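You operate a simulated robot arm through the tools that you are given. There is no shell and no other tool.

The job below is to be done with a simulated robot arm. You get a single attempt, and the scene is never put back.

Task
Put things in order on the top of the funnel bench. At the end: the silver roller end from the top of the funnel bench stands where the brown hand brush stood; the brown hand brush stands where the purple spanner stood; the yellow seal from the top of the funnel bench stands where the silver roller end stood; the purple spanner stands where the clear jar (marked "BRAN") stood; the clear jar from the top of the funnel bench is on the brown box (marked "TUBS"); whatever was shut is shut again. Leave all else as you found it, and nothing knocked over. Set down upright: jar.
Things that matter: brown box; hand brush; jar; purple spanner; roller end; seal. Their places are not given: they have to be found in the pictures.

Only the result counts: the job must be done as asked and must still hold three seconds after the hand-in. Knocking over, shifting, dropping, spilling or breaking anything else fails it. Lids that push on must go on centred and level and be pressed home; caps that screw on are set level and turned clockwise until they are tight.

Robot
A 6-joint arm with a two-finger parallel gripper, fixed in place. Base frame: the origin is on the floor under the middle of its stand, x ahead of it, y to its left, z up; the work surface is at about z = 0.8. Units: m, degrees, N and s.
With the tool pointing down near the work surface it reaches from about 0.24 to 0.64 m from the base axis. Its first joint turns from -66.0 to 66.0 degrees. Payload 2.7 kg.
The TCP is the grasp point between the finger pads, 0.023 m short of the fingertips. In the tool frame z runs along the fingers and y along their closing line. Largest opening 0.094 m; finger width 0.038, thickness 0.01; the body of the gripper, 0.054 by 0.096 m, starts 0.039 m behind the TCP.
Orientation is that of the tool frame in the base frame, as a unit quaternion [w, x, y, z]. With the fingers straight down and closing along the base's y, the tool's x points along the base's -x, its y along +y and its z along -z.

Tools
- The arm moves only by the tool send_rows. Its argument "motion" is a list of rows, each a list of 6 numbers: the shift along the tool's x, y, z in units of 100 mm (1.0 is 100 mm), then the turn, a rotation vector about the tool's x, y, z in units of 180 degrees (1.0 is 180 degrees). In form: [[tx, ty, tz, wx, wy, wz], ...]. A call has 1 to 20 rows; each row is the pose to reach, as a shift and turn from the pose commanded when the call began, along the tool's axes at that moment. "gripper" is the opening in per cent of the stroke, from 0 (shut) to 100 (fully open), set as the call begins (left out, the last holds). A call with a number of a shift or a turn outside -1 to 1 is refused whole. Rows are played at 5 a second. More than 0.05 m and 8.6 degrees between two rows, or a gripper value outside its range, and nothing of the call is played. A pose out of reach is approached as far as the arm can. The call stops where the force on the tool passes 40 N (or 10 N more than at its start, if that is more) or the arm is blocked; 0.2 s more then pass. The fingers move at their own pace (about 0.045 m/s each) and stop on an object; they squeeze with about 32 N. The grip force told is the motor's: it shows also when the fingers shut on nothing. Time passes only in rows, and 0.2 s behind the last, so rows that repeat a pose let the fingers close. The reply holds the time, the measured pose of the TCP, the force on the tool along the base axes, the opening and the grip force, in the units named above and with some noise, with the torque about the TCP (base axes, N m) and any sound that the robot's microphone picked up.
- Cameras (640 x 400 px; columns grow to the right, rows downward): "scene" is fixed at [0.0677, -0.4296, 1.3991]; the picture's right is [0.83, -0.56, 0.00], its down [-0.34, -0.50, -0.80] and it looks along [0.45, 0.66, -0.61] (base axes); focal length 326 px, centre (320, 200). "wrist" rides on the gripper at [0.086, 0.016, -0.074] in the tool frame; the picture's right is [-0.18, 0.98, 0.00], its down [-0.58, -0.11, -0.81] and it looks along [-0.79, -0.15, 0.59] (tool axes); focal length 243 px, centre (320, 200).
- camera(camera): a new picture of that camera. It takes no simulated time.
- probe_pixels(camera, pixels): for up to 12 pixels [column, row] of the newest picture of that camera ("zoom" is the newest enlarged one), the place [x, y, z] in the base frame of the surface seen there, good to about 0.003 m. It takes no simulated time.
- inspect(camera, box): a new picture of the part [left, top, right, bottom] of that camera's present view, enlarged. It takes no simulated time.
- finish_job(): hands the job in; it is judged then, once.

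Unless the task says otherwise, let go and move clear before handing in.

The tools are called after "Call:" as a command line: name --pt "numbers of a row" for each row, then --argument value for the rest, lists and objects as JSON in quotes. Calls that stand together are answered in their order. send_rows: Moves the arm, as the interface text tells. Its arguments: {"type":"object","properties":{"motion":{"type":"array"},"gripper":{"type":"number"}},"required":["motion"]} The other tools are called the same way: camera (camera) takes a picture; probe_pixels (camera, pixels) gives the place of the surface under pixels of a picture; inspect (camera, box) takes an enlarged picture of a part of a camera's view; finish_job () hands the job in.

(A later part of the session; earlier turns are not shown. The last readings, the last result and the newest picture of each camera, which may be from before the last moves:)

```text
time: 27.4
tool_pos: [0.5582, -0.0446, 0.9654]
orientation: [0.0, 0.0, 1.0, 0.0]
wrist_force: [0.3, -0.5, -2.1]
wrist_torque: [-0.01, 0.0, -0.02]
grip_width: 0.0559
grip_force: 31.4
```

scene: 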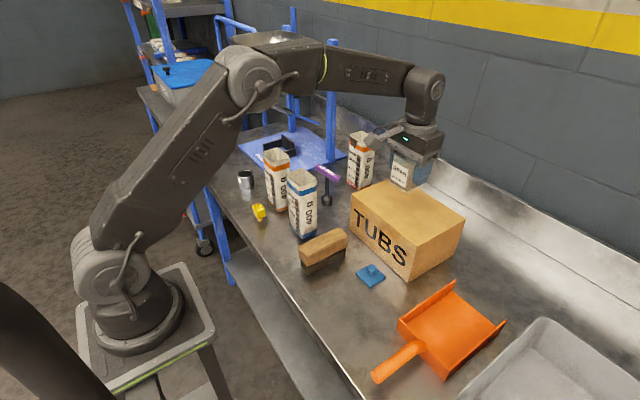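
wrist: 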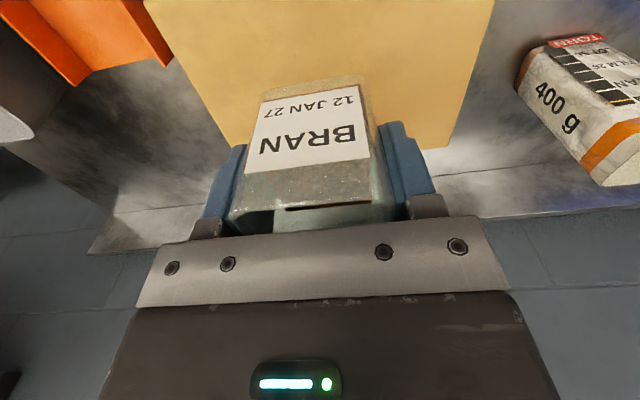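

No contact yet (z force still −2.1 N, the jar's weight). I step lower by 1.5 mm at a time.

Call:
send_rows --pt "0 0 0.015 0 0 0" --pt "0 0 0.015 0 0 0"

Call:
send_rows --pt "0 0 0.01 0 0 0" --pt "0 0 0.01 0 0 0"

```text
time: 28.0
tool_pos: [0.5585, -0.0438, 0.9647]
orientation: [-0.001, -0.001, 1.0, 0.0]
wrist_force: [0.1, -0.2, -2.0]
wrist_torque: [-0.01, 0.03, 0.01]
grip_width: 0.056
grip_force: 32.0
```

```text
time: 28.6
tool_pos: [0.5589, -0.0432, 0.9644]
orientation: [0.001, 0.0, 1.0, 0.001]
wrist_force: [-0.5, 0.1, -2.2]
wrist_torque: [0.01, 0.02, -0.02]
grip_width: 0.0558
grip_force: 32.6
```

Call:
send_rows --pt "0 0 0.01 0 0 0" --pt "0 0 0.01 0 0 0"

Call:
inspect --camera "scene" --box '[370, 130, 450, 220]'

```text
time: 29.2
tool_pos: [0.5594, -0.044, 0.963]
orientation: [0.001, 0.0, 1.0, 0.0]
wrist_force: [-1.5, 2.9, 4.7]
wrist_torque: [0.09, 0.21, -0.08]
grip_width: 0.0559
grip_force: 31.4
```

```text
4.44 times, centred on (410, 175) of scene
```

zoom: 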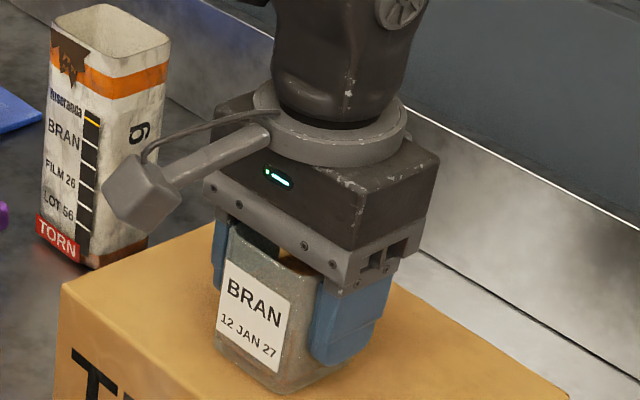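

Contact: z force switched to +4.7 N, jar bottom resting on the box (zoom 280,385). I open the fingers and rise straight up.

Call:
send_rows --pt "0 0 0 0 0 0" --pt "0 0 0 0 0 0" --pt "0 0 0 0 0 0" --pt "0 0 0 0 0 0" --gripper 100

Call:
send_rows --pt "0 0 -0.1 0 0 0" --pt "0 0 -0.3 0 0 0" --pt "0 0 -0.6 0 0 0" --pt "0 0 -0.8 0 0 0" --pt "0 0 -1.0 0 0 0"

Call:
camera --camera "scene"

Call:
camera --camera "wrist"

```text
time: 30.2
tool_pos: [0.5584, -0.0455, 0.9627]
orientation: [0.0, 0.001, 1.0, 0.001]
wrist_force: [-0.3, -0.1, 0.8]
wrist_torque: [0.0, 0.0, -0.01]
grip_width: 0.0941
grip_force: 0.1
```

```text
time: 31.4
tool_pos: [0.5584, -0.0444, 1.0631]
orientation: [0.0, -0.001, 1.0, 0.0]
wrist_force: [-0.4, 0.3, -0.3]
wrist_torque: [-0.04, 0.0, -0.03]
grip_width: 0.0938
grip_force: 0.1
```

```text
taken
```

scene: 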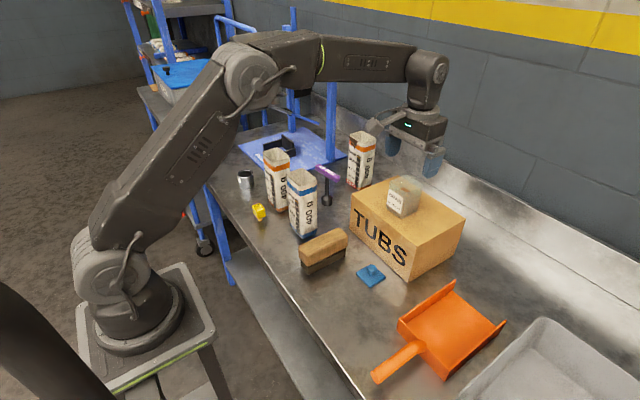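

```text
taken
```

wrist: 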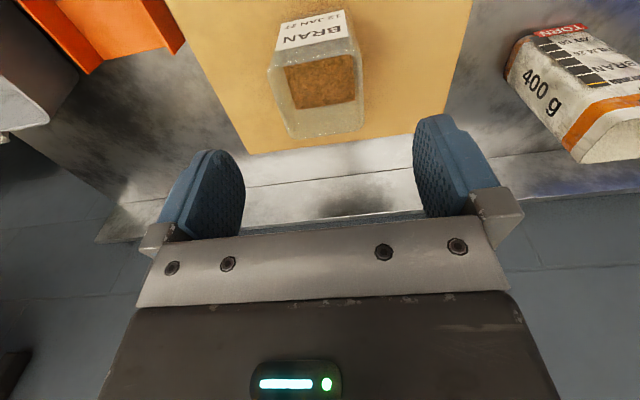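

The jar stands open on the box at the wrist px (320,80). I measure its rim corners in a wrist zoom and scene zoom.

Call:
inspect --camera "wrist" --box '[250, 0, 378, 150]'

Call:
probe_pixels --camera "wrist" --pixels '[[268, 68], [356, 48], [362, 125], [288, 136], [277, 52], [348, 35], [310, 30]]'

Call:
inspect --camera "scene" --box '[370, 160, 450, 230]'

```text
2.67 times, centred on (314, 75) of wrist
```

zoom: 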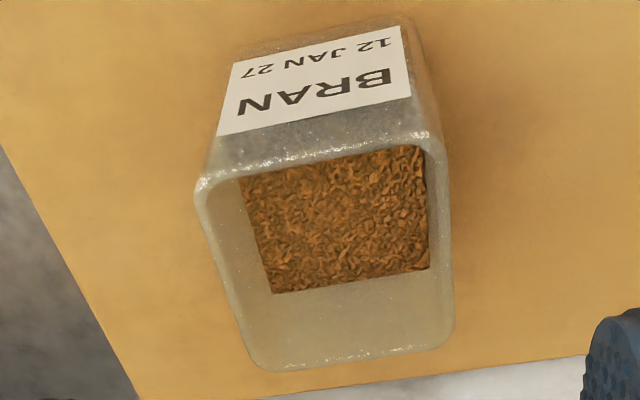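

```text
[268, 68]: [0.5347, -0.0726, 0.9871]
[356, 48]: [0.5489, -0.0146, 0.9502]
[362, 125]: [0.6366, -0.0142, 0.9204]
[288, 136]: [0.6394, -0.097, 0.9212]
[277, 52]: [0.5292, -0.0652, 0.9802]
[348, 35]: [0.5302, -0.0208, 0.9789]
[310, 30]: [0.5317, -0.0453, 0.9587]
```

```text
5.71 times, centred on (410, 195) of scene
```

zoom: 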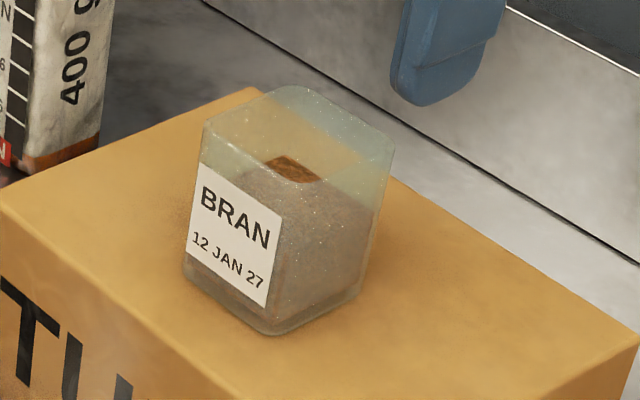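

Ray geometry puts the jar centre at (0.5588, −0.0448), unrotated, and the lid centre at (0.4433, −0.0845), turned <1°. I go back for the lid: first across at height, with fingers part open.

Call:
send_rows --pt "0.25 -0.08 0 0 0 0" --pt "0.5 -0.17 0 0 0 0" --pt "0.75 -0.26 0 0 0 0" --pt "1.0 -0.35 0 0 0 0" --gripper 45

Call:
send_rows --pt "0.08 -0.03 0.2 0 0 0" --pt "0.15 -0.05 0.45 0 0 0" --pt "0.15 -0.05 0.75 0 0 0" --pt "0.15 -0.05 1.0 0 0 0" --pt "0.15 -0.05 1.0 0 0 0"

Call:
camera --camera "wrist"

Call:
inspect --camera "scene" --box '[320, 170, 460, 290]'

```text
time: 32.4
tool_pos: [0.4592, -0.0802, 1.0625]
orientation: [0.001, 0.001, 1.0, 0.001]
wrist_force: [0.0, 0.6, 0.4]
wrist_torque: [0.02, -0.02, -0.01]
grip_width: 0.0423
grip_force: 0.1
```

```text
time: 33.6
tool_pos: [0.4428, -0.084, 0.9644]
orientation: [0.0, 0.001, 1.0, 0.0]
wrist_force: [0.0, 0.0, -0.5]
wrist_torque: [0.04, 0.0, -0.03]
grip_width: 0.0424
grip_force: 0.1
```

```text
taken
```

wrist: 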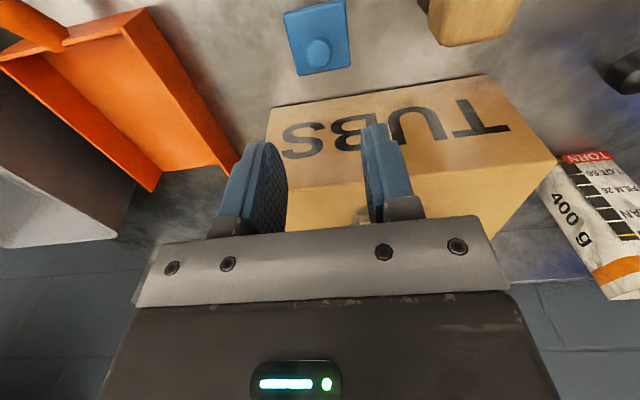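

```text
3.33 times, centred on (390, 230) of scene
```

zoom: 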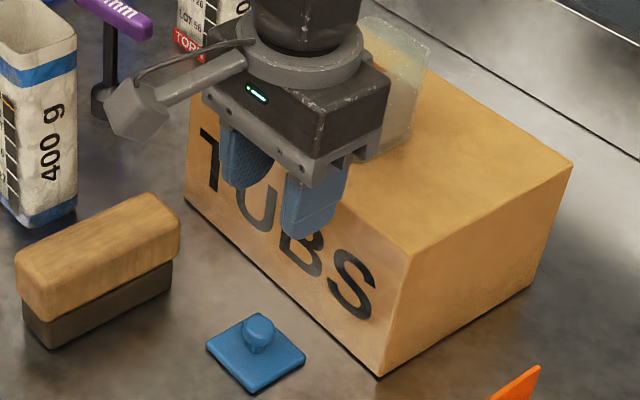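

The knob (wrist px 318,55) computes to (0.4435, −0.086), right under the TCP. I descend 100 mm, then the last 31 mm.

Call:
send_rows --pt "0 0 0.3 0 0 0" --pt "0 0 0.6 0 0 0" --pt "0 0 0.85 0 0 0" --pt "0 0 1.0 0 0 0" --pt "0 0 1.0 0 0 0"

Call:
send_rows --pt "0 0 0.1 0 0 0" --pt "0 0 0.2 0 0 0" --pt "0 0 0.27 0 0 0" --pt "0 0 0.31 0 0 0" --pt "0 0 0.31 0 0 0"

Call:
camera --camera "wrist"

Call:
inspect --camera "scene" --box '[340, 220, 420, 290]'

```text
time: 34.8
tool_pos: [0.4427, -0.0863, 0.8623]
orientation: [0.0, 0.0, 1.0, 0.0]
wrist_force: [0.5, -0.3, 0.4]
wrist_torque: [-0.03, 0.02, -0.01]
grip_width: 0.0423
grip_force: 0.0
```

```text
time: 36.0
tool_pos: [0.4425, -0.086, 0.8316]
orientation: [-0.001, 0.0, 1.0, 0.0]
wrist_force: [0.1, 0.6, 0.2]
wrist_torque: [-0.01, 0.03, 0.03]
grip_width: 0.0422
grip_force: 0.1
```

```text
taken
```

wrist: 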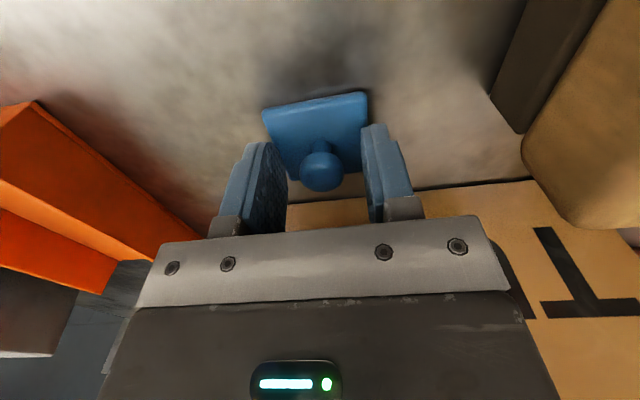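

```text
5.71 times, centred on (380, 255) of scene
```

zoom: 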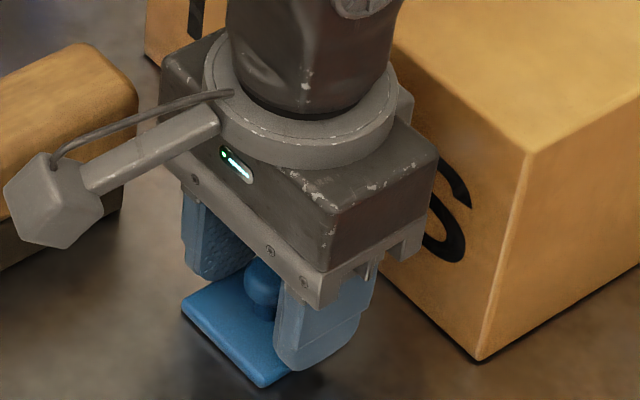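

The knob is between the pads with tips just above the plate and no contact force. I close on the knob.

Call:
send_rows --pt "0 0 0 0 0 0" --pt "0 0 0 0 0 0" --pt "0 0 0 0 0 0" --pt "0 0 0 0 0 0" --pt "0 0 0 0 0 0" --gripper 0

Call:
send_rows --pt "0 0 -0.05 0 0 0" --pt "0 0 -0.2 0 0 0" --pt "0 0 -0.4 0 0 0" --pt "0 0 -0.7 0 0 0" --pt "0 0 -1.0 0 0 0" --pt "0 0 -1.0 0 0 0"

Call:
inspect --camera "scene" --box '[340, 180, 440, 280]'

Call:
camera --camera "wrist"

```text
time: 37.2
tool_pos: [0.4424, -0.0848, 0.8312]
orientation: [0.0, 0.001, 1.0, 0.0]
wrist_force: [0.5, 0.0, -0.2]
wrist_torque: [0.04, 0.01, 0.0]
grip_width: 0.0186
grip_force: 31.9
```

```text
time: 38.6
tool_pos: [0.445, -0.0869, 0.9323]
orientation: [0.001, -0.001, 1.0, 0.0]
wrist_force: [-0.4, -0.3, 0.2]
wrist_torque: [0.02, -0.01, 0.01]
grip_width: 0.0182
grip_force: 31.6
```

```text
4.00 times, centred on (390, 230) of scene
```

zoom: 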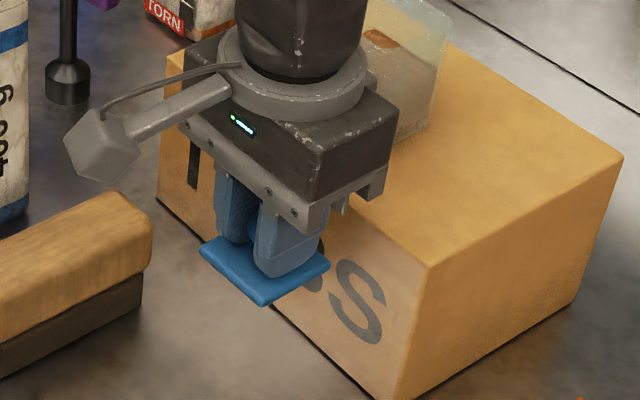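

```text
taken
```

wrist: 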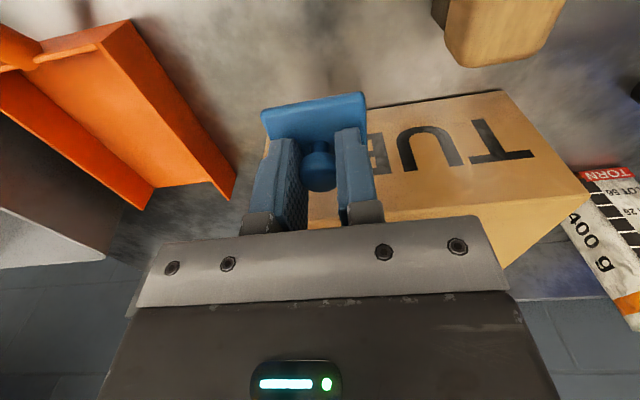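

The lid is held at its knob's widest part (0.0184 m) and hangs centred and square on the TCP. I raise it and carry it over the jar, x +115.5 mm, y +39.5 mm.

Call:
send_rows --pt "0 0 -0.3 0 0 0" --pt "0 0 -0.6 0 0 0" --pt "0 0 -0.9 0 0 0" --pt "0 0 -1.0 0 0 0"

Call:
send_rows --pt "0 0 -0.25 0 0 0" --pt "0 0 -0.45 0 0 0" --pt "-0.25 0.1 -0.45 0 0 0" --pt "-0.5 0.2 -0.45 0 0 0" --pt "-0.75 0.3 -0.45 0 0 0" --pt "-1.0 0.395 -0.45 0 0 0"

Call:
send_rows --pt "-0.08 0 0 0 0 0" --pt "-0.155 0 0 0 0 0" --pt "-0.155 0 0 0 0 0"

Call:
camera --camera "wrist"

Call:
inspect --camera "scene" --box '[370, 110, 470, 220]'

```text
time: 39.6
tool_pos: [0.4425, -0.0847, 1.0324]
orientation: [0.0, 0.0, 1.0, 0.0]
wrist_force: [-0.2, -0.1, 0.1]
wrist_torque: [-0.03, -0.02, -0.04]
grip_width: 0.0183
grip_force: 31.8
```

```text
time: 41.0
tool_pos: [0.5428, -0.043, 1.0792]
orientation: [0.0, 0.0, 1.0, 0.0]
wrist_force: [0.0, 0.2, 0.3]
wrist_torque: [0.0, -0.03, -0.03]
grip_width: 0.0183
grip_force: 31.8
```

```text
time: 41.8
tool_pos: [0.56, -0.0456, 1.0779]
orientation: [0.0, 0.0, 1.0, 0.0]
wrist_force: [0.5, -0.6, 1.0]
wrist_torque: [0.01, 0.03, 0.0]
grip_width: 0.0185
grip_force: 32.1
```

```text
taken
```

wrist: 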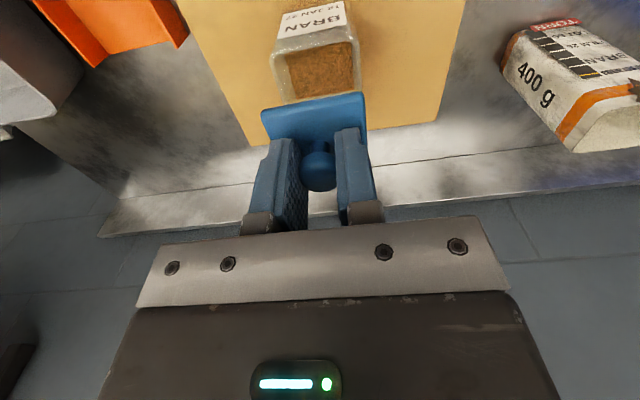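

```text
3.64 times, centred on (420, 165) of scene
```

zoom: 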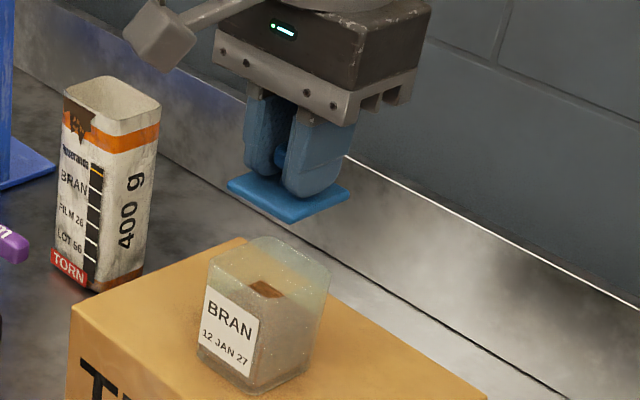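

The lid is above the jar. I zoom the wrist view to check lid versus rim alignment before lowering.

Call:
inspect --camera "wrist" --box '[250, 0, 380, 200]'

```text
2.00 times, centred on (315, 100) of wrist
```

zoom: 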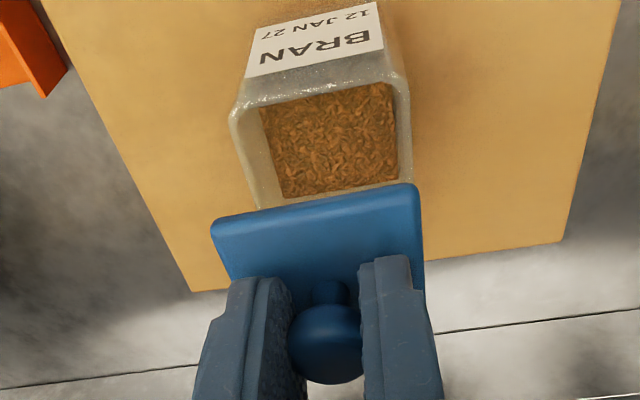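

Jar rim and lid both appear centred within about 1–2 mm and unrotated. I lower to a few millimetres above the rim and check again at close range.

Call:
send_rows --pt "0 0 0.15 0 0 0" --pt "0 0 0.3 0 0 0" --pt "0 0 0.42 0 0 0" --pt "0 0 0.48 0 0 0" --pt "0 0 0.48 0 0 0"

Call:
inspect --camera "wrist" --box '[230, 30, 400, 180]'

Call:
inspect --camera "scene" --box '[370, 140, 450, 220]'

```text
time: 43.0
tool_pos: [0.5584, -0.045, 1.0277]
orientation: [0.001, 0.001, 1.0, 0.0]
wrist_force: [-0.2, -0.1, -0.5]
wrist_torque: [-0.01, 0.03, -0.01]
grip_width: 0.0183
grip_force: 31.7
```

```text
2.67 times, centred on (315, 105) of wrist
```

zoom: 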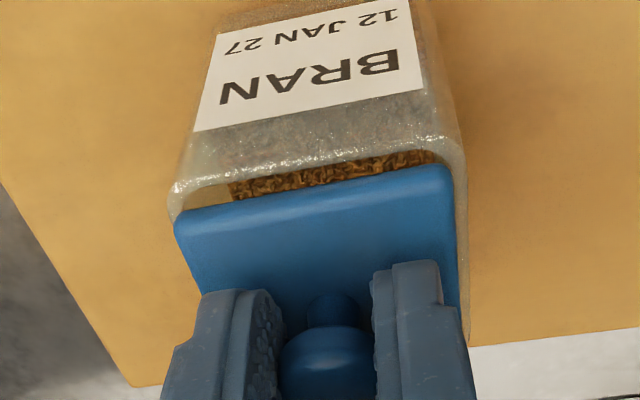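

```text
5.00 times, centred on (410, 180) of scene
```

zoom: 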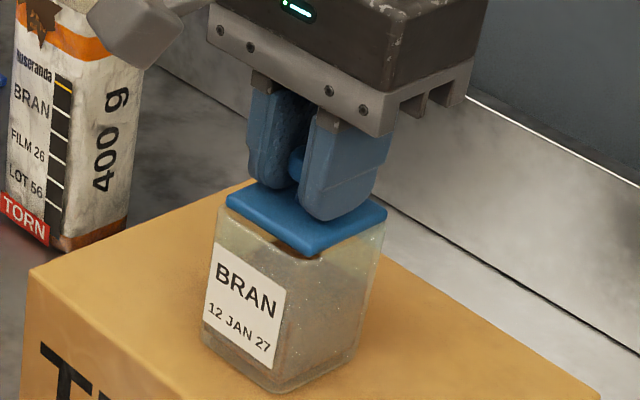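

Lid and rim are aligned to within about a millimetre (lid edges inside the rim evenly, zoom 174–456 vs 168–464). I lower in small steps to seat and press it.

Call:
send_rows --pt "0 0 0.02 0 0 0" --pt "0 0 0.03 0 0 0" --pt "0 0 0.03 0 0 0"

Call:
send_rows --pt "0 0 0.01 0 0 0" --pt "0 0 0.02 0 0 0" --pt "0 0 0.02 0 0 0"

```text
time: 43.8
tool_pos: [0.5598, -0.0445, 1.028]
orientation: [0.003, 0.001, 1.0, 0.0]
wrist_force: [-2.9, 2.2, 16.2]
wrist_torque: [0.0, 0.14, -0.02]
grip_width: 0.0185
grip_force: 31.9
```

```text
time: 44.6
tool_pos: [0.5586, -0.0464, 1.0263]
orientation: [0.004, 0.001, 1.0, 0.0]
wrist_force: [0.6, 2.3, 27.3]
wrist_torque: [-0.03, 0.04, -0.02]
grip_width: 0.0185
grip_force: 31.9
```

Contact came early: 16 N, then 27 N at TCP z 1.026 with no snap heard. I look before pressing further.

Call:
inspect --camera "wrist" --box '[230, 30, 400, 180]'

Call:
inspect --camera "scene" --box '[380, 150, 440, 210]'

```text
2.67 times, centred on (315, 105) of wrist
```

zoom: 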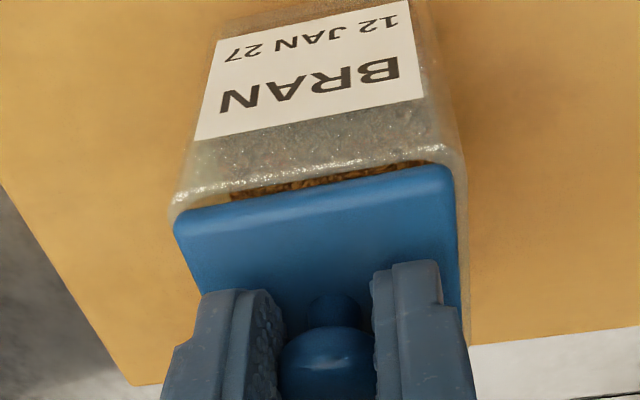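

```text
6.67 times, centred on (410, 180) of scene
```

zoom: 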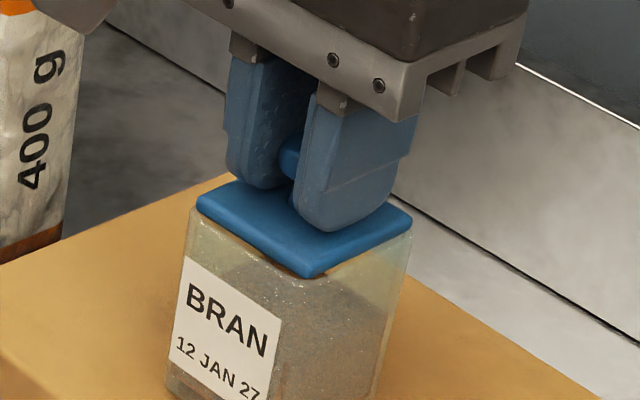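

Force without a snap and a thin strip of bran still visible near the lid's near edge (zoom 230–430, 195–165). I probe lid top and rim heights.

Call:
camera --camera "wrist"

Call:
probe_pixels --camera "wrist" --pixels '[[264, 112], [361, 97], [315, 106], [290, 115], [345, 106], [265, 105], [262, 100], [364, 86], [310, 97], [280, 130], [320, 125]]'

Call:
inspect --camera "scene" --box '[390, 165, 430, 200]'

Call:
probe_pixels --camera "scene" --pixels '[[393, 182], [399, 184], [412, 187], [419, 187], [394, 180], [408, 191]]'

```text
taken
```

wrist: 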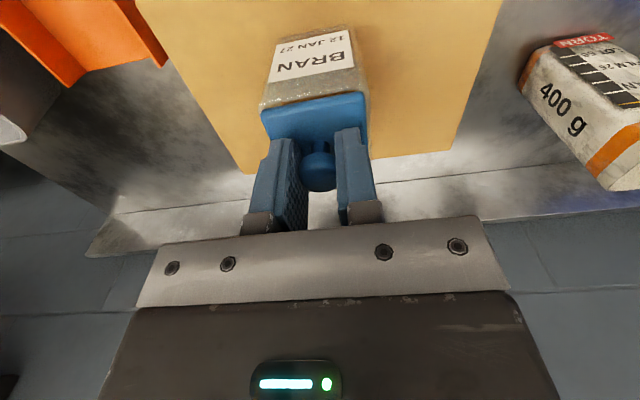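

```text
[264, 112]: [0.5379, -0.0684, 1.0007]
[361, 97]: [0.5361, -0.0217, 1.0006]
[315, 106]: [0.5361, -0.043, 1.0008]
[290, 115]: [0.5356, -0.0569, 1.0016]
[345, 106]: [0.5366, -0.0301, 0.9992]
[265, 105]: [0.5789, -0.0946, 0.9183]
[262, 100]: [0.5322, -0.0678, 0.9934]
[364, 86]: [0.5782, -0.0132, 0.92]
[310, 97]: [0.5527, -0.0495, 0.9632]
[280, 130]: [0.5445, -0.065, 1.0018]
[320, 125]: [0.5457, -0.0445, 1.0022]
```

```text
11.43 times, centred on (410, 182) of scene
```

zoom: 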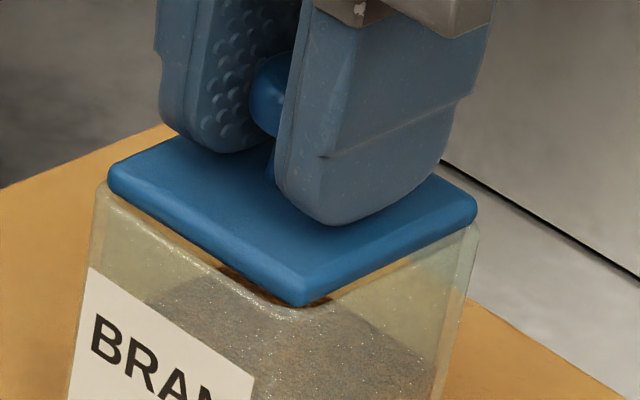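

```text
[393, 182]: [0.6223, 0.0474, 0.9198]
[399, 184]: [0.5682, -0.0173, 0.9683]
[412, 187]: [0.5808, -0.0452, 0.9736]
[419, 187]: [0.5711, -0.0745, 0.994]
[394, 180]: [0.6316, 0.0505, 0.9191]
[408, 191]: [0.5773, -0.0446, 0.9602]
```

Probes put the lid top at ≈1.001 and rim at ≈0.9935, so it sits about on the rim, aligned within a millimetre. I press further in small steps to push it home.

Call:
send_rows --pt "0 0 0.01 0 0 0" --pt "0 0 0.015 0 0 0" --pt "0 0 0.02 0 0 0" --pt "0 0 0.02 0 0 0"

Call:
inspect --camera "scene" --box '[390, 165, 430, 200]'

Call:
inspect --camera "wrist" --box '[230, 30, 400, 180]'

```text
time: 45.6
tool_pos: [0.5586, -0.0454, 1.0271]
orientation: [0.005, -0.001, 1.0, 0.0]
wrist_force: [-4.9, 1.3, 33.9]
wrist_torque: [0.02, 0.16, 0.01]
grip_width: 0.0185
grip_force: 32.2
```

```text
11.43 times, centred on (410, 182) of scene
```

zoom: 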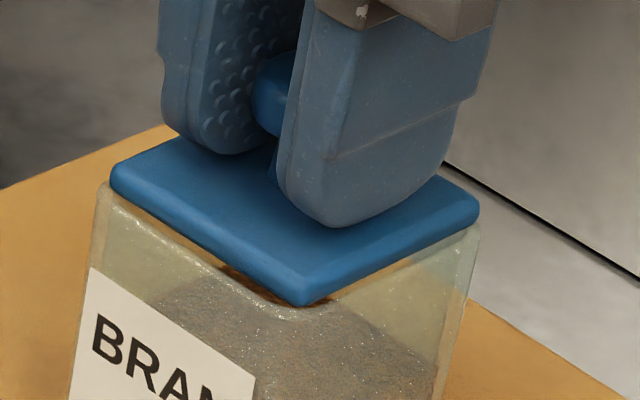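

```text
2.67 times, centred on (315, 105) of wrist
```

zoom: 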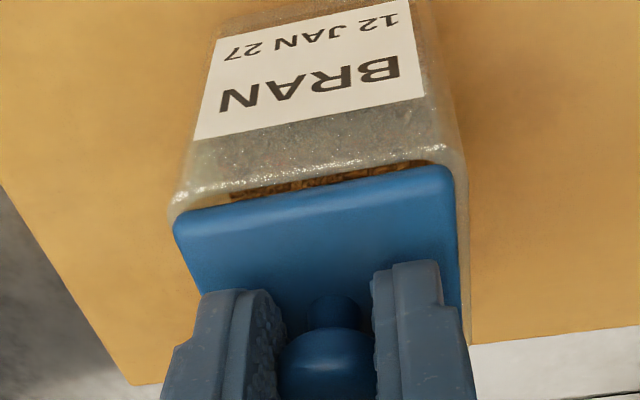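

Force reached 34 N without snapping, a −4.9 N x-push and bran visible on the near side suggest the lid is ~1 mm too far in +x. I lift 4 mm from rest, shift −1.2 mm in x, and press again.

Call:
send_rows --pt "0 0 -0.05 0 0 0" --pt "0 0 -0.1 0 0 0" --pt "0.012 -0.003 -0.1 0 0 0" --pt "0.012 -0.003 -0.1 0 0 0"

Call:
inspect --camera "wrist" --box '[230, 30, 400, 180]'

```text
time: 46.6
tool_pos: [0.5573, -0.0463, 1.0303]
orientation: [0.0, 0.0, 1.0, 0.0]
wrist_force: [0.1, 0.2, -0.1]
wrist_torque: [0.0, -0.02, 0.0]
grip_width: 0.0184
grip_force: 32.4
```

```text
2.67 times, centred on (315, 105) of wrist
```

zoom: 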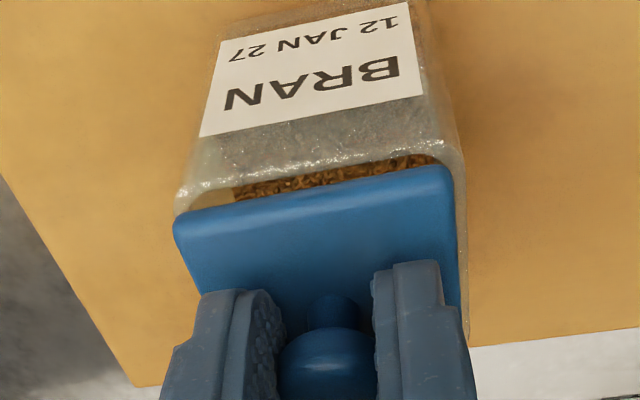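

Free again with zero force at z 1.0305. I press down again in steps.

Call:
send_rows --pt "0 0 0.03 0 0 0" --pt "0 0 0.05 0 0 0" --pt "0 0 0.06 0 0 0" --pt "0 0 0.07 0 0 0" --pt "0 0 0.07 0 0 0"

Call:
inspect --camera "wrist" --box '[230, 30, 400, 180]'

Call:
inspect --camera "scene" --box '[390, 165, 430, 200]'

```text
time: 47.8
tool_pos: [0.5571, -0.0452, 1.0268]
orientation: [0.002, -0.001, 1.0, 0.0]
wrist_force: [-2.3, 3.1, 17.6]
wrist_torque: [0.03, -0.06, 0.01]
grip_width: 0.0186
grip_force: 31.6
```

```text
2.67 times, centred on (315, 105) of wrist
```

zoom: 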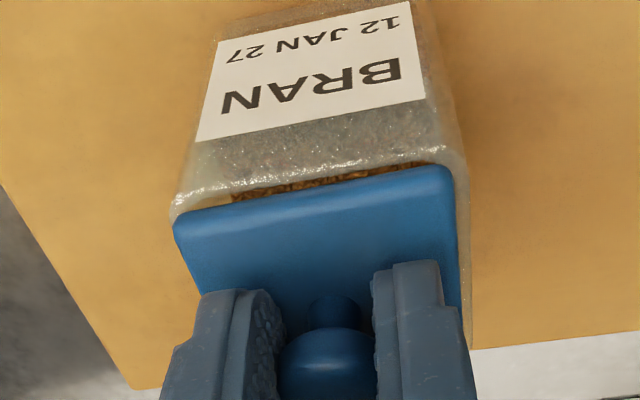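

```text
11.43 times, centred on (410, 182) of scene
```

zoom: 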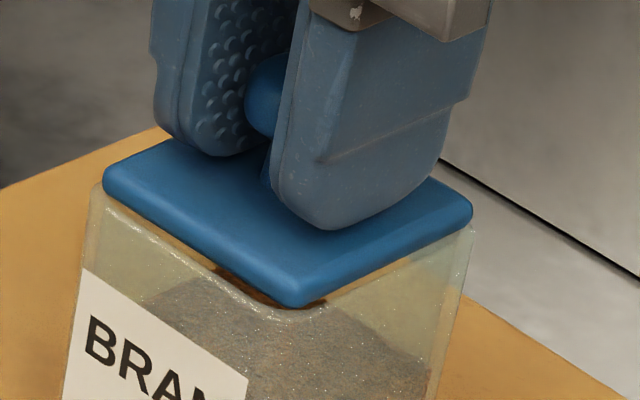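

The jar appears to have shifted along with the lid (both moved ~6 px left in the scene zoom), so the lid is engaged in the mouth but not fully home. I'll ease the force, release the lid, rise and look at how it sits.

Call:
send_rows --pt "0 0 -0.02 0 0 0" --pt "0 0 -0.03 0 0 0" --pt "0 0 -0.03 0 0 0"

Call:
send_rows --pt "0 0 0 0 0 0" --pt "0 0 0 0 0 0" --pt "0 0 0 0 0 0" --gripper 50

Call:
send_rows --pt "0 0 -0.1 0 0 0" --pt "0 0 -0.3 0 0 0" --pt "0 0 -0.6 0 0 0" --pt "0 0 -0.8 0 0 0"

Call:
inspect --camera "wrist" --box '[240, 0, 390, 110]'

Call:
inspect --camera "scene" --box '[380, 155, 440, 215]'

```text
time: 48.6
tool_pos: [0.5569, -0.0468, 1.0267]
orientation: [-0.001, 0.0, 1.0, 0.0]
wrist_force: [-0.2, 3.4, 5.2]
wrist_torque: [0.03, -0.19, 0.08]
grip_width: 0.0185
grip_force: 31.8
```

```text
time: 49.4
tool_pos: [0.5577, -0.0465, 1.0275]
orientation: [0.0, 0.001, 1.0, 0.0]
wrist_force: [0.3, 0.5, 0.5]
wrist_torque: [-0.01, 0.02, 0.0]
grip_width: 0.047
grip_force: 0.1
heard: snap
```

```text
time: 50.4
tool_pos: [0.5567, -0.0463, 1.1084]
orientation: [0.0, 0.0, 1.0, 0.0]
wrist_force: [0.1, -0.4, 0.3]
wrist_torque: [-0.01, 0.0, -0.02]
grip_width: 0.0469
grip_force: 0.1
```

```text
3.64 times, centred on (315, 55) of wrist
```

zoom: 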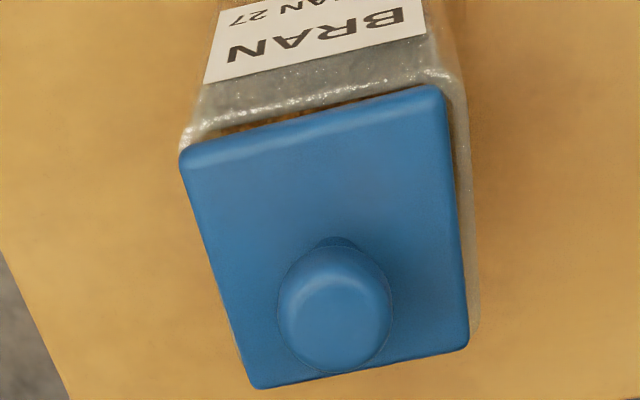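

```text
6.67 times, centred on (410, 185) of scene
```

zoom: 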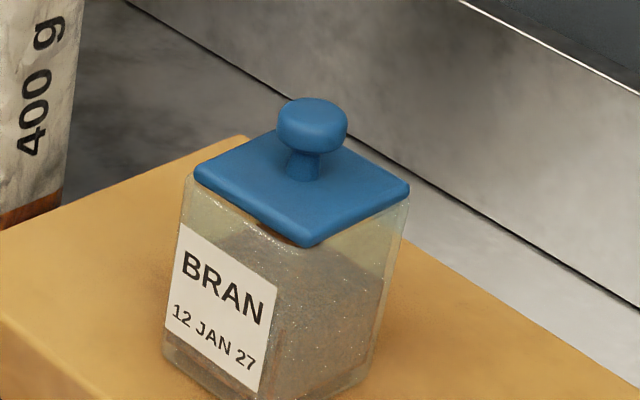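

A "snap" was heard on release, and the lid sits on the jar. I probe the lid's top at several points to judge level, height and centring.

Call:
probe_pixels --camera "zoom" --pixels '[[205, 172], [300, 240], [400, 188], [280, 140], [250, 185], [360, 200], [310, 110], [240, 160], [330, 220], [280, 210]]'

Call:
camera --camera "wrist"

Call:
probe_pixels --camera "wrist" --pixels '[[281, 44], [347, 28], [353, 90], [300, 101], [285, 60], [345, 50], [310, 50], [320, 85], [294, 85], [348, 75]]'

```text
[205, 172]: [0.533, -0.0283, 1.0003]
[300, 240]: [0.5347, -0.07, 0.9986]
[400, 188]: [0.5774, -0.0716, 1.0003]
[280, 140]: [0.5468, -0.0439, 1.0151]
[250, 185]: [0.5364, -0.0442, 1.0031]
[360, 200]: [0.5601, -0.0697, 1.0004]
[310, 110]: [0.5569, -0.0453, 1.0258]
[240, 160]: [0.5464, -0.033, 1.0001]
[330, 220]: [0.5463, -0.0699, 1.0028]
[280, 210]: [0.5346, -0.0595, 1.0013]
```

```text
taken
```

wrist: 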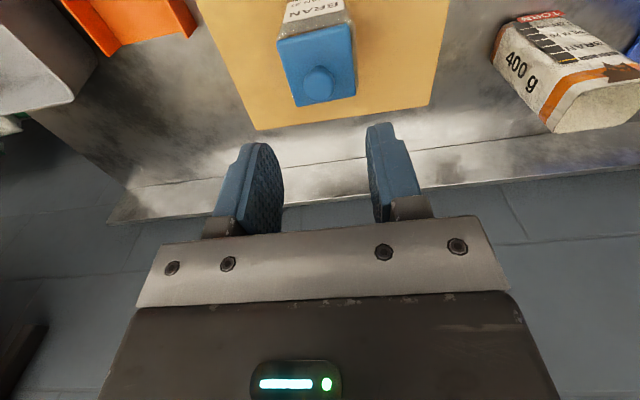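

```text
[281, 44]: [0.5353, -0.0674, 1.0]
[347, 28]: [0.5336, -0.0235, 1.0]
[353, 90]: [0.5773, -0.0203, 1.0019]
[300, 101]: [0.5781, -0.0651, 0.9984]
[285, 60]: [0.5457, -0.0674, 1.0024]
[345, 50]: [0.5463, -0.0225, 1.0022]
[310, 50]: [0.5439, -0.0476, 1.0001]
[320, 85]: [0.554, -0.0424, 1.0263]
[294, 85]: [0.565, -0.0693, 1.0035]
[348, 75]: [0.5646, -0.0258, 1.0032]
```

The lid top is 0.081 m above the box top and level, exactly its original seated height, and centred within a millimetre; the snap was it closing. For safety I'll press lightly on the knob with closed fingers.

Call:
send_rows --pt "0 0 0.1 0 0 0" --pt "0.0 0.01 0.2 0 0 0" --pt "0.0 0.02 0.35 0 0 0" --pt "0 0.02 0.48 0 0 0" --pt "0 0.02 0.54 0 0 0" --pt "0 0.02 0.54 0 0 0" --gripper 0

Call:
inspect --camera "scene" --box '[370, 130, 450, 210]'

```text
time: 51.8
tool_pos: [0.5573, -0.0444, 1.0537]
orientation: [0.0, -0.001, 1.0, 0.0]
wrist_force: [0.7, 0.3, -0.3]
wrist_torque: [0.01, 0.0, 0.0]
grip_width: 0.0
grip_force: 31.8
```

```text
5.00 times, centred on (410, 170) of scene
```

zoom: 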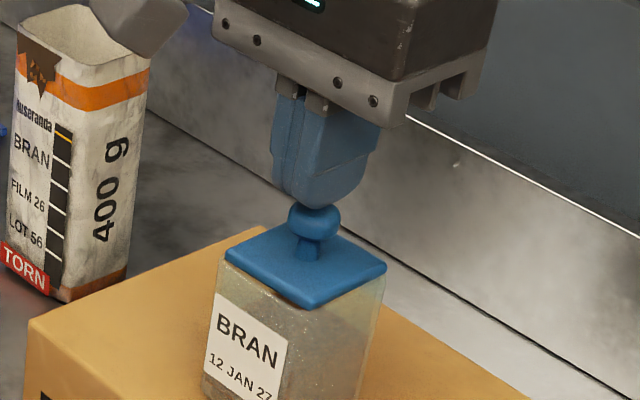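

The closed tips are just above the knob (zoom 318,205). I press down in small steps watching the force.

Call:
send_rows --pt "0 0 0.03 0 0 0" --pt "0 0 0.05 0 0 0" --pt "0 0 0.06 0 0 0" --pt "0 0 0.06 0 0 0"

Call:
send_rows --pt "0 0 0.01 0 0 0" --pt "0 0 0.02 0 0 0" --pt "0 0 0.02 0 0 0"

```text
time: 52.8
tool_pos: [0.557, -0.0445, 1.0488]
orientation: [0.001, 0.0, 1.0, -0.001]
wrist_force: [-1.5, -1.2, 6.9]
wrist_torque: [-0.03, 0.03, 0.0]
grip_width: 0.0
grip_force: 32.6
```

```text
time: 53.6
tool_pos: [0.557, -0.0441, 1.047]
orientation: [0.002, 0.0, 1.0, 0.0]
wrist_force: [-1.6, -2.0, 24.6]
wrist_torque: [-0.08, 0.03, 0.0]
grip_width: 0.0002
grip_force: 31.5
```

24.6 N pressed on the knob with the stack stable. One more small step, then lift away and view.

Call:
send_rows --pt "0 0 0.01 0 0 0" --pt "0 0 0.015 0 0 0" --pt "0 0 0.015 0 0 0"

Call:
send_rows --pt "0 0 -0.1 0 0 0" --pt "0 0 -0.3 0 0 0" --pt "0 0 -0.6 0 0 0" --pt "0 0 -0.8 0 0 0"

Call:
inspect --camera "wrist" --box '[240, 0, 390, 110]'

Call:
inspect --camera "scene" --box '[380, 155, 440, 215]'

```text
time: 54.4
tool_pos: [0.5584, -0.0431, 1.0476]
orientation: [0.003, 0.0, 1.0, 0.0]
wrist_force: [-2.5, -4.7, 28.6]
wrist_torque: [-0.17, 0.04, -0.01]
grip_width: 0.0
grip_force: 32.1
```

```text
time: 55.4
tool_pos: [0.5571, -0.0433, 1.1237]
orientation: [0.001, 0.001, 1.0, -0.001]
wrist_force: [0.4, 0.5, -0.6]
wrist_torque: [0.0, 0.01, -0.02]
grip_width: 0.0
grip_force: 31.1
```

```text
3.64 times, centred on (315, 55) of wrist
```

zoom: 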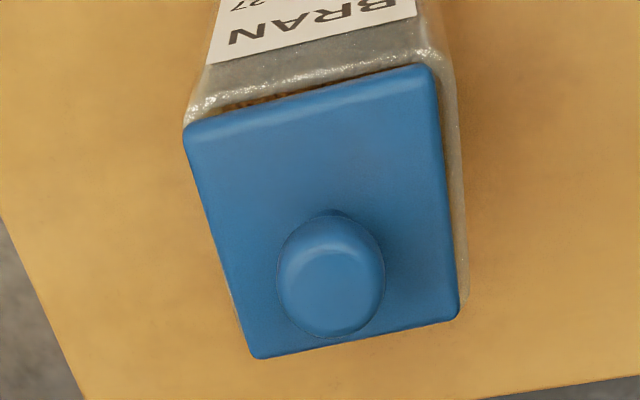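

```text
6.67 times, centred on (410, 185) of scene
```

zoom: 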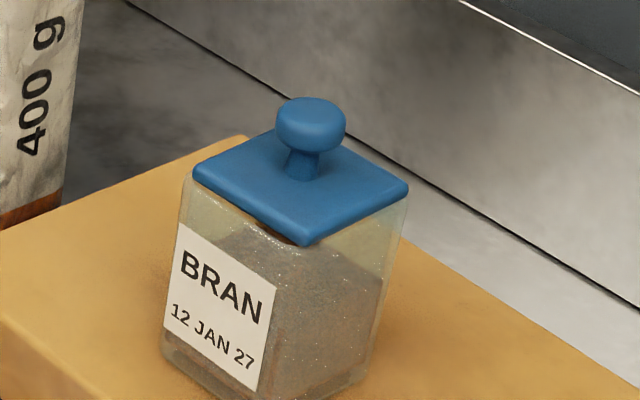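

The lid looks level; I want to be sure it is really home, so I zoom tightly on the lid's edge in the scene view.

Call:
inspect --camera "scene" --box '[390, 165, 425, 200]'

Call:
inspect --camera "wrist" --box '[270, 0, 370, 70]'

```text
11.43 times, centred on (408, 182) of scene
```

zoom: 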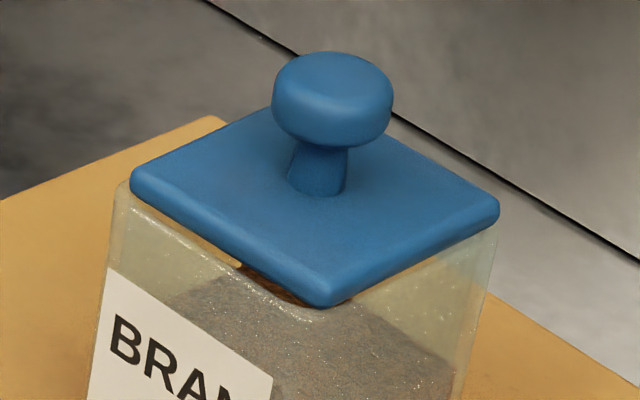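

```text
5.71 times, centred on (320, 35) of wrist
```

zoom: 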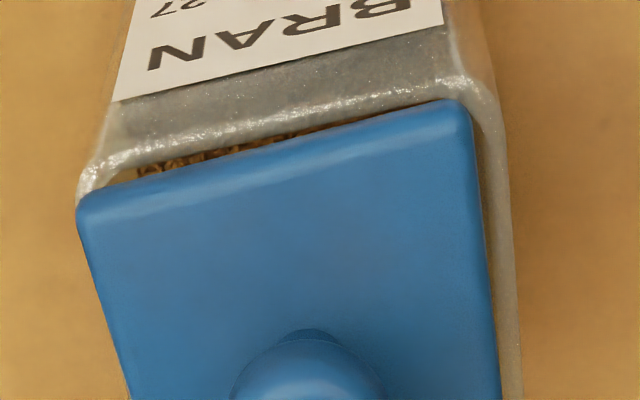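

The lid may be shifted ~1 mm in −y and slightly turned, so I want a side-on look at the lid–rim gap. I move the arm back from the jar and pitch the tool 30° so the wrist camera looks almost level at it.

Call:
send_rows --pt "0.3 0 0 0 0 0" --pt "0.6 -0.05 0 0 0 0" --pt "0.8 -0.15 0 0 -0.04 0" --pt "0.8 -0.15 0.2 0 -0.08 0" --pt "0.8 -0.15 0.4 0 -0.12 0" --pt "0.8 -0.15 0.7 0 -0.16 0" --pt "0.8 -0.15 1.0 0 -0.167 0" --pt "0.8 -0.15 1.0 0 -0.167 0" --gripper 100

Call:
camera --camera "wrist"

Call:
camera --camera "scene"

```text
time: 57.2
tool_pos: [0.4767, -0.0582, 1.0249]
orientation: [0.26, 0.0, 0.966, 0.0]
wrist_force: [0.0, 0.7, -0.2]
wrist_torque: [0.01, -0.01, 0.02]
grip_width: 0.0938
grip_force: 0.1
```

```text
taken
```

wrist: 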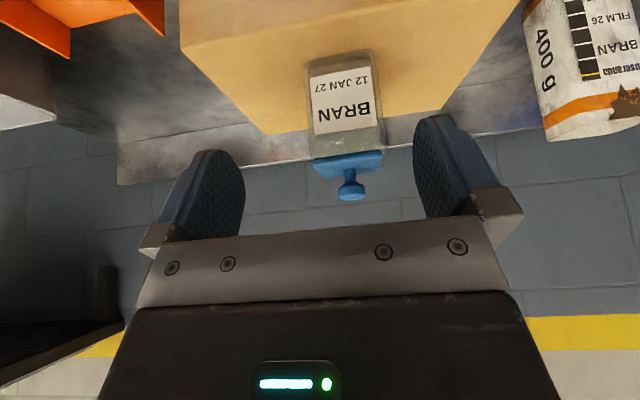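

```text
taken
```

scene: 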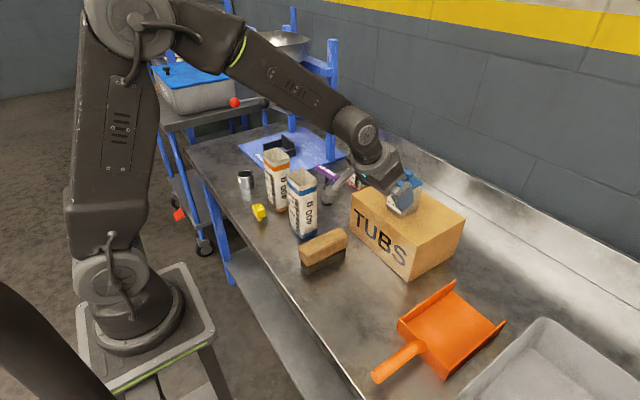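

The wrist camera now views the jar almost side-on at px (345,130). I zoom on the lid–rim joint.

Call:
inspect --camera "wrist" --box '[290, 110, 410, 210]'

Call:
inspect --camera "wrist" --box '[305, 130, 390, 190]'

```text
4.00 times, centred on (350, 160) of wrist
```

zoom: 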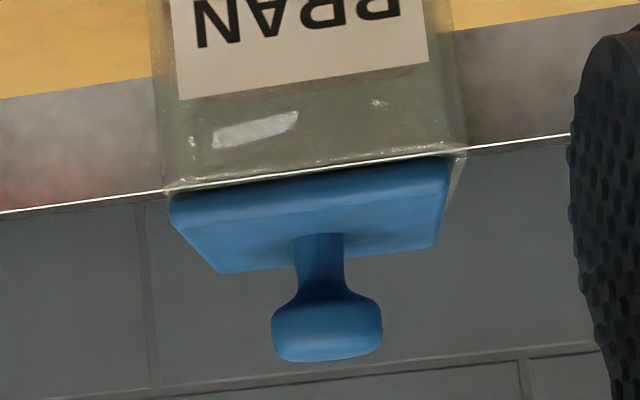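

```text
6.67 times, centred on (348, 160) of wrist
```

zoom: 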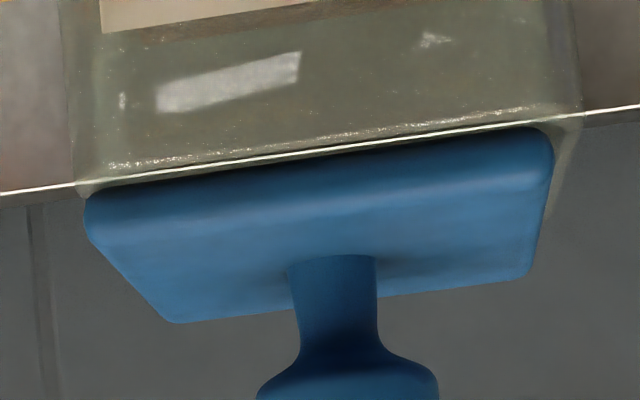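

Seen side-on, the lid lies level on the rim (slopes −0.147 vs −0.143), flush, about 1 mm toward −y. To centre it and test whether it is locked, I'll nudge its −y edge with closed fingers; first straighten the tool and rise.

Call:
send_rows --pt "-0.1 0 -0.17 0 0.03 0" --pt "-0.2 0 -0.35 0 0.07 0" --pt "-0.3 0 -0.52 0 0.11 0" --pt "-0.4 0 -0.693 0 0.15 0" --pt "-0.4 0 -0.693 0 0.167 0" --pt "-0.4 0 -0.693 0 0.167 0" --gripper 0

Call:
send_rows --pt "-0.2 -0.1 0 0 0 0" --pt "-0.4 -0.2 0 0 0 0" --pt "-0.6 -0.32 0 0 0 0" --pt "-0.79 -0.42 0 0 0 0" --pt "-0.79 -0.42 0 0 0 0"

Call:
camera --camera "wrist"

```text
time: 58.6
tool_pos: [0.4778, -0.0593, 1.1048]
orientation: [0.0, 0.001, 1.0, 0.0]
wrist_force: [0.1, 0.9, -0.2]
wrist_torque: [0.02, 0.0, 0.0]
grip_width: 0.0
grip_force: 32.1
```

```text
time: 59.8
tool_pos: [0.5555, -0.1009, 1.1047]
orientation: [0.0, 0.0, 1.0, 0.0]
wrist_force: [-0.6, 0.6, 0.1]
wrist_torque: [0.02, -0.01, -0.03]
grip_width: 0.0
grip_force: 32.5
```

```text
taken
```

wrist: 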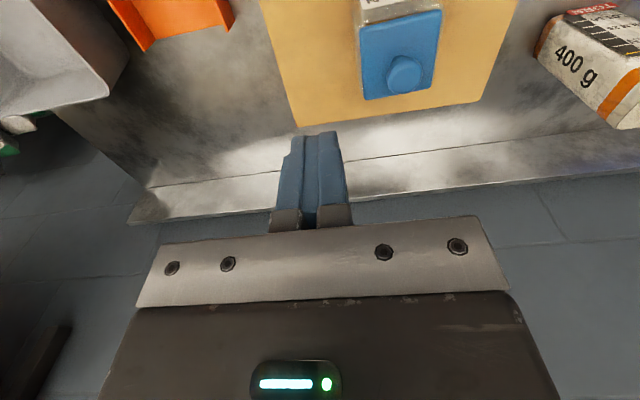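

Closed fingers are beside the jar at y≈−0.10, clear of the lid. I lower to lid height (tips z≈0.997).

Call:
send_rows --pt "0 0 0.25 0 0 0" --pt "0 0 0.5 0 0 0" --pt "0 0 0.7 0 0 0" --pt "0 0 0.85 0 0 0" --pt "0 0 0.85 0 0 0"

Call:
inspect --camera "scene" --box '[370, 150, 450, 220]'

Call:
inspect --camera "wrist" --box '[260, 60, 440, 200]'

```text
time: 61.0
tool_pos: [0.5558, -0.1025, 1.021]
orientation: [0.001, 0.0, 1.0, 0.0]
wrist_force: [0.7, -0.2, 0.7]
wrist_torque: [0.0, -0.02, 0.03]
grip_width: 0.0
grip_force: 32.0
```

```text
5.71 times, centred on (410, 185) of scene
```

zoom: 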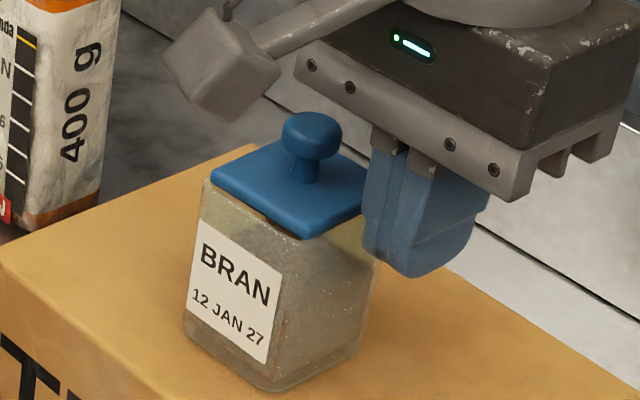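

```text
2.86 times, centred on (350, 130) of wrist
```

zoom: 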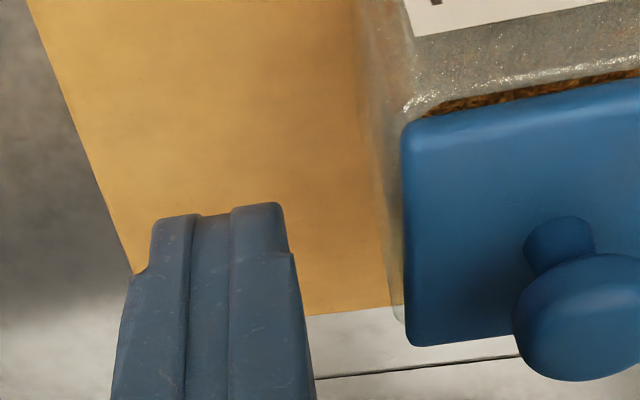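

The fingertip is level with the lid's edge about 2 cm away. I approach in +y 16 mm, then in small steps.

Call:
send_rows --pt "0 0.05 0 0 0 0" --pt "0 0.1 0 0 0 0" --pt "0 0.14 0 0 0 0" --pt "0 0.14 0 0 0 0"

Call:
inspect --camera "wrist" --box '[260, 60, 440, 200]'

```text
time: 62.0
tool_pos: [0.5574, -0.0869, 1.0203]
orientation: [0.0, 0.0, 1.0, -0.001]
wrist_force: [-0.2, 0.9, 0.1]
wrist_torque: [0.01, -0.02, -0.01]
grip_width: 0.0
grip_force: 32.2
```

```text
2.86 times, centred on (350, 130) of wrist
```

zoom: 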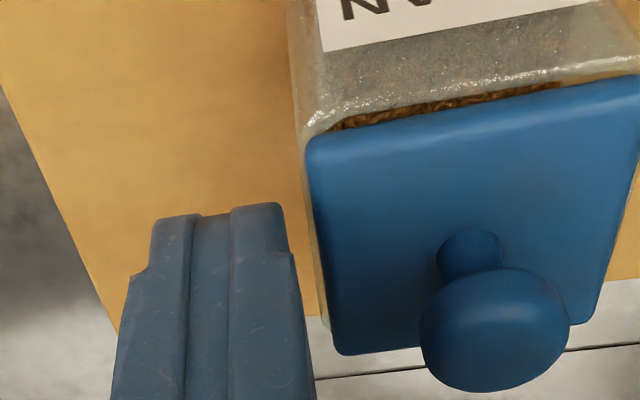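

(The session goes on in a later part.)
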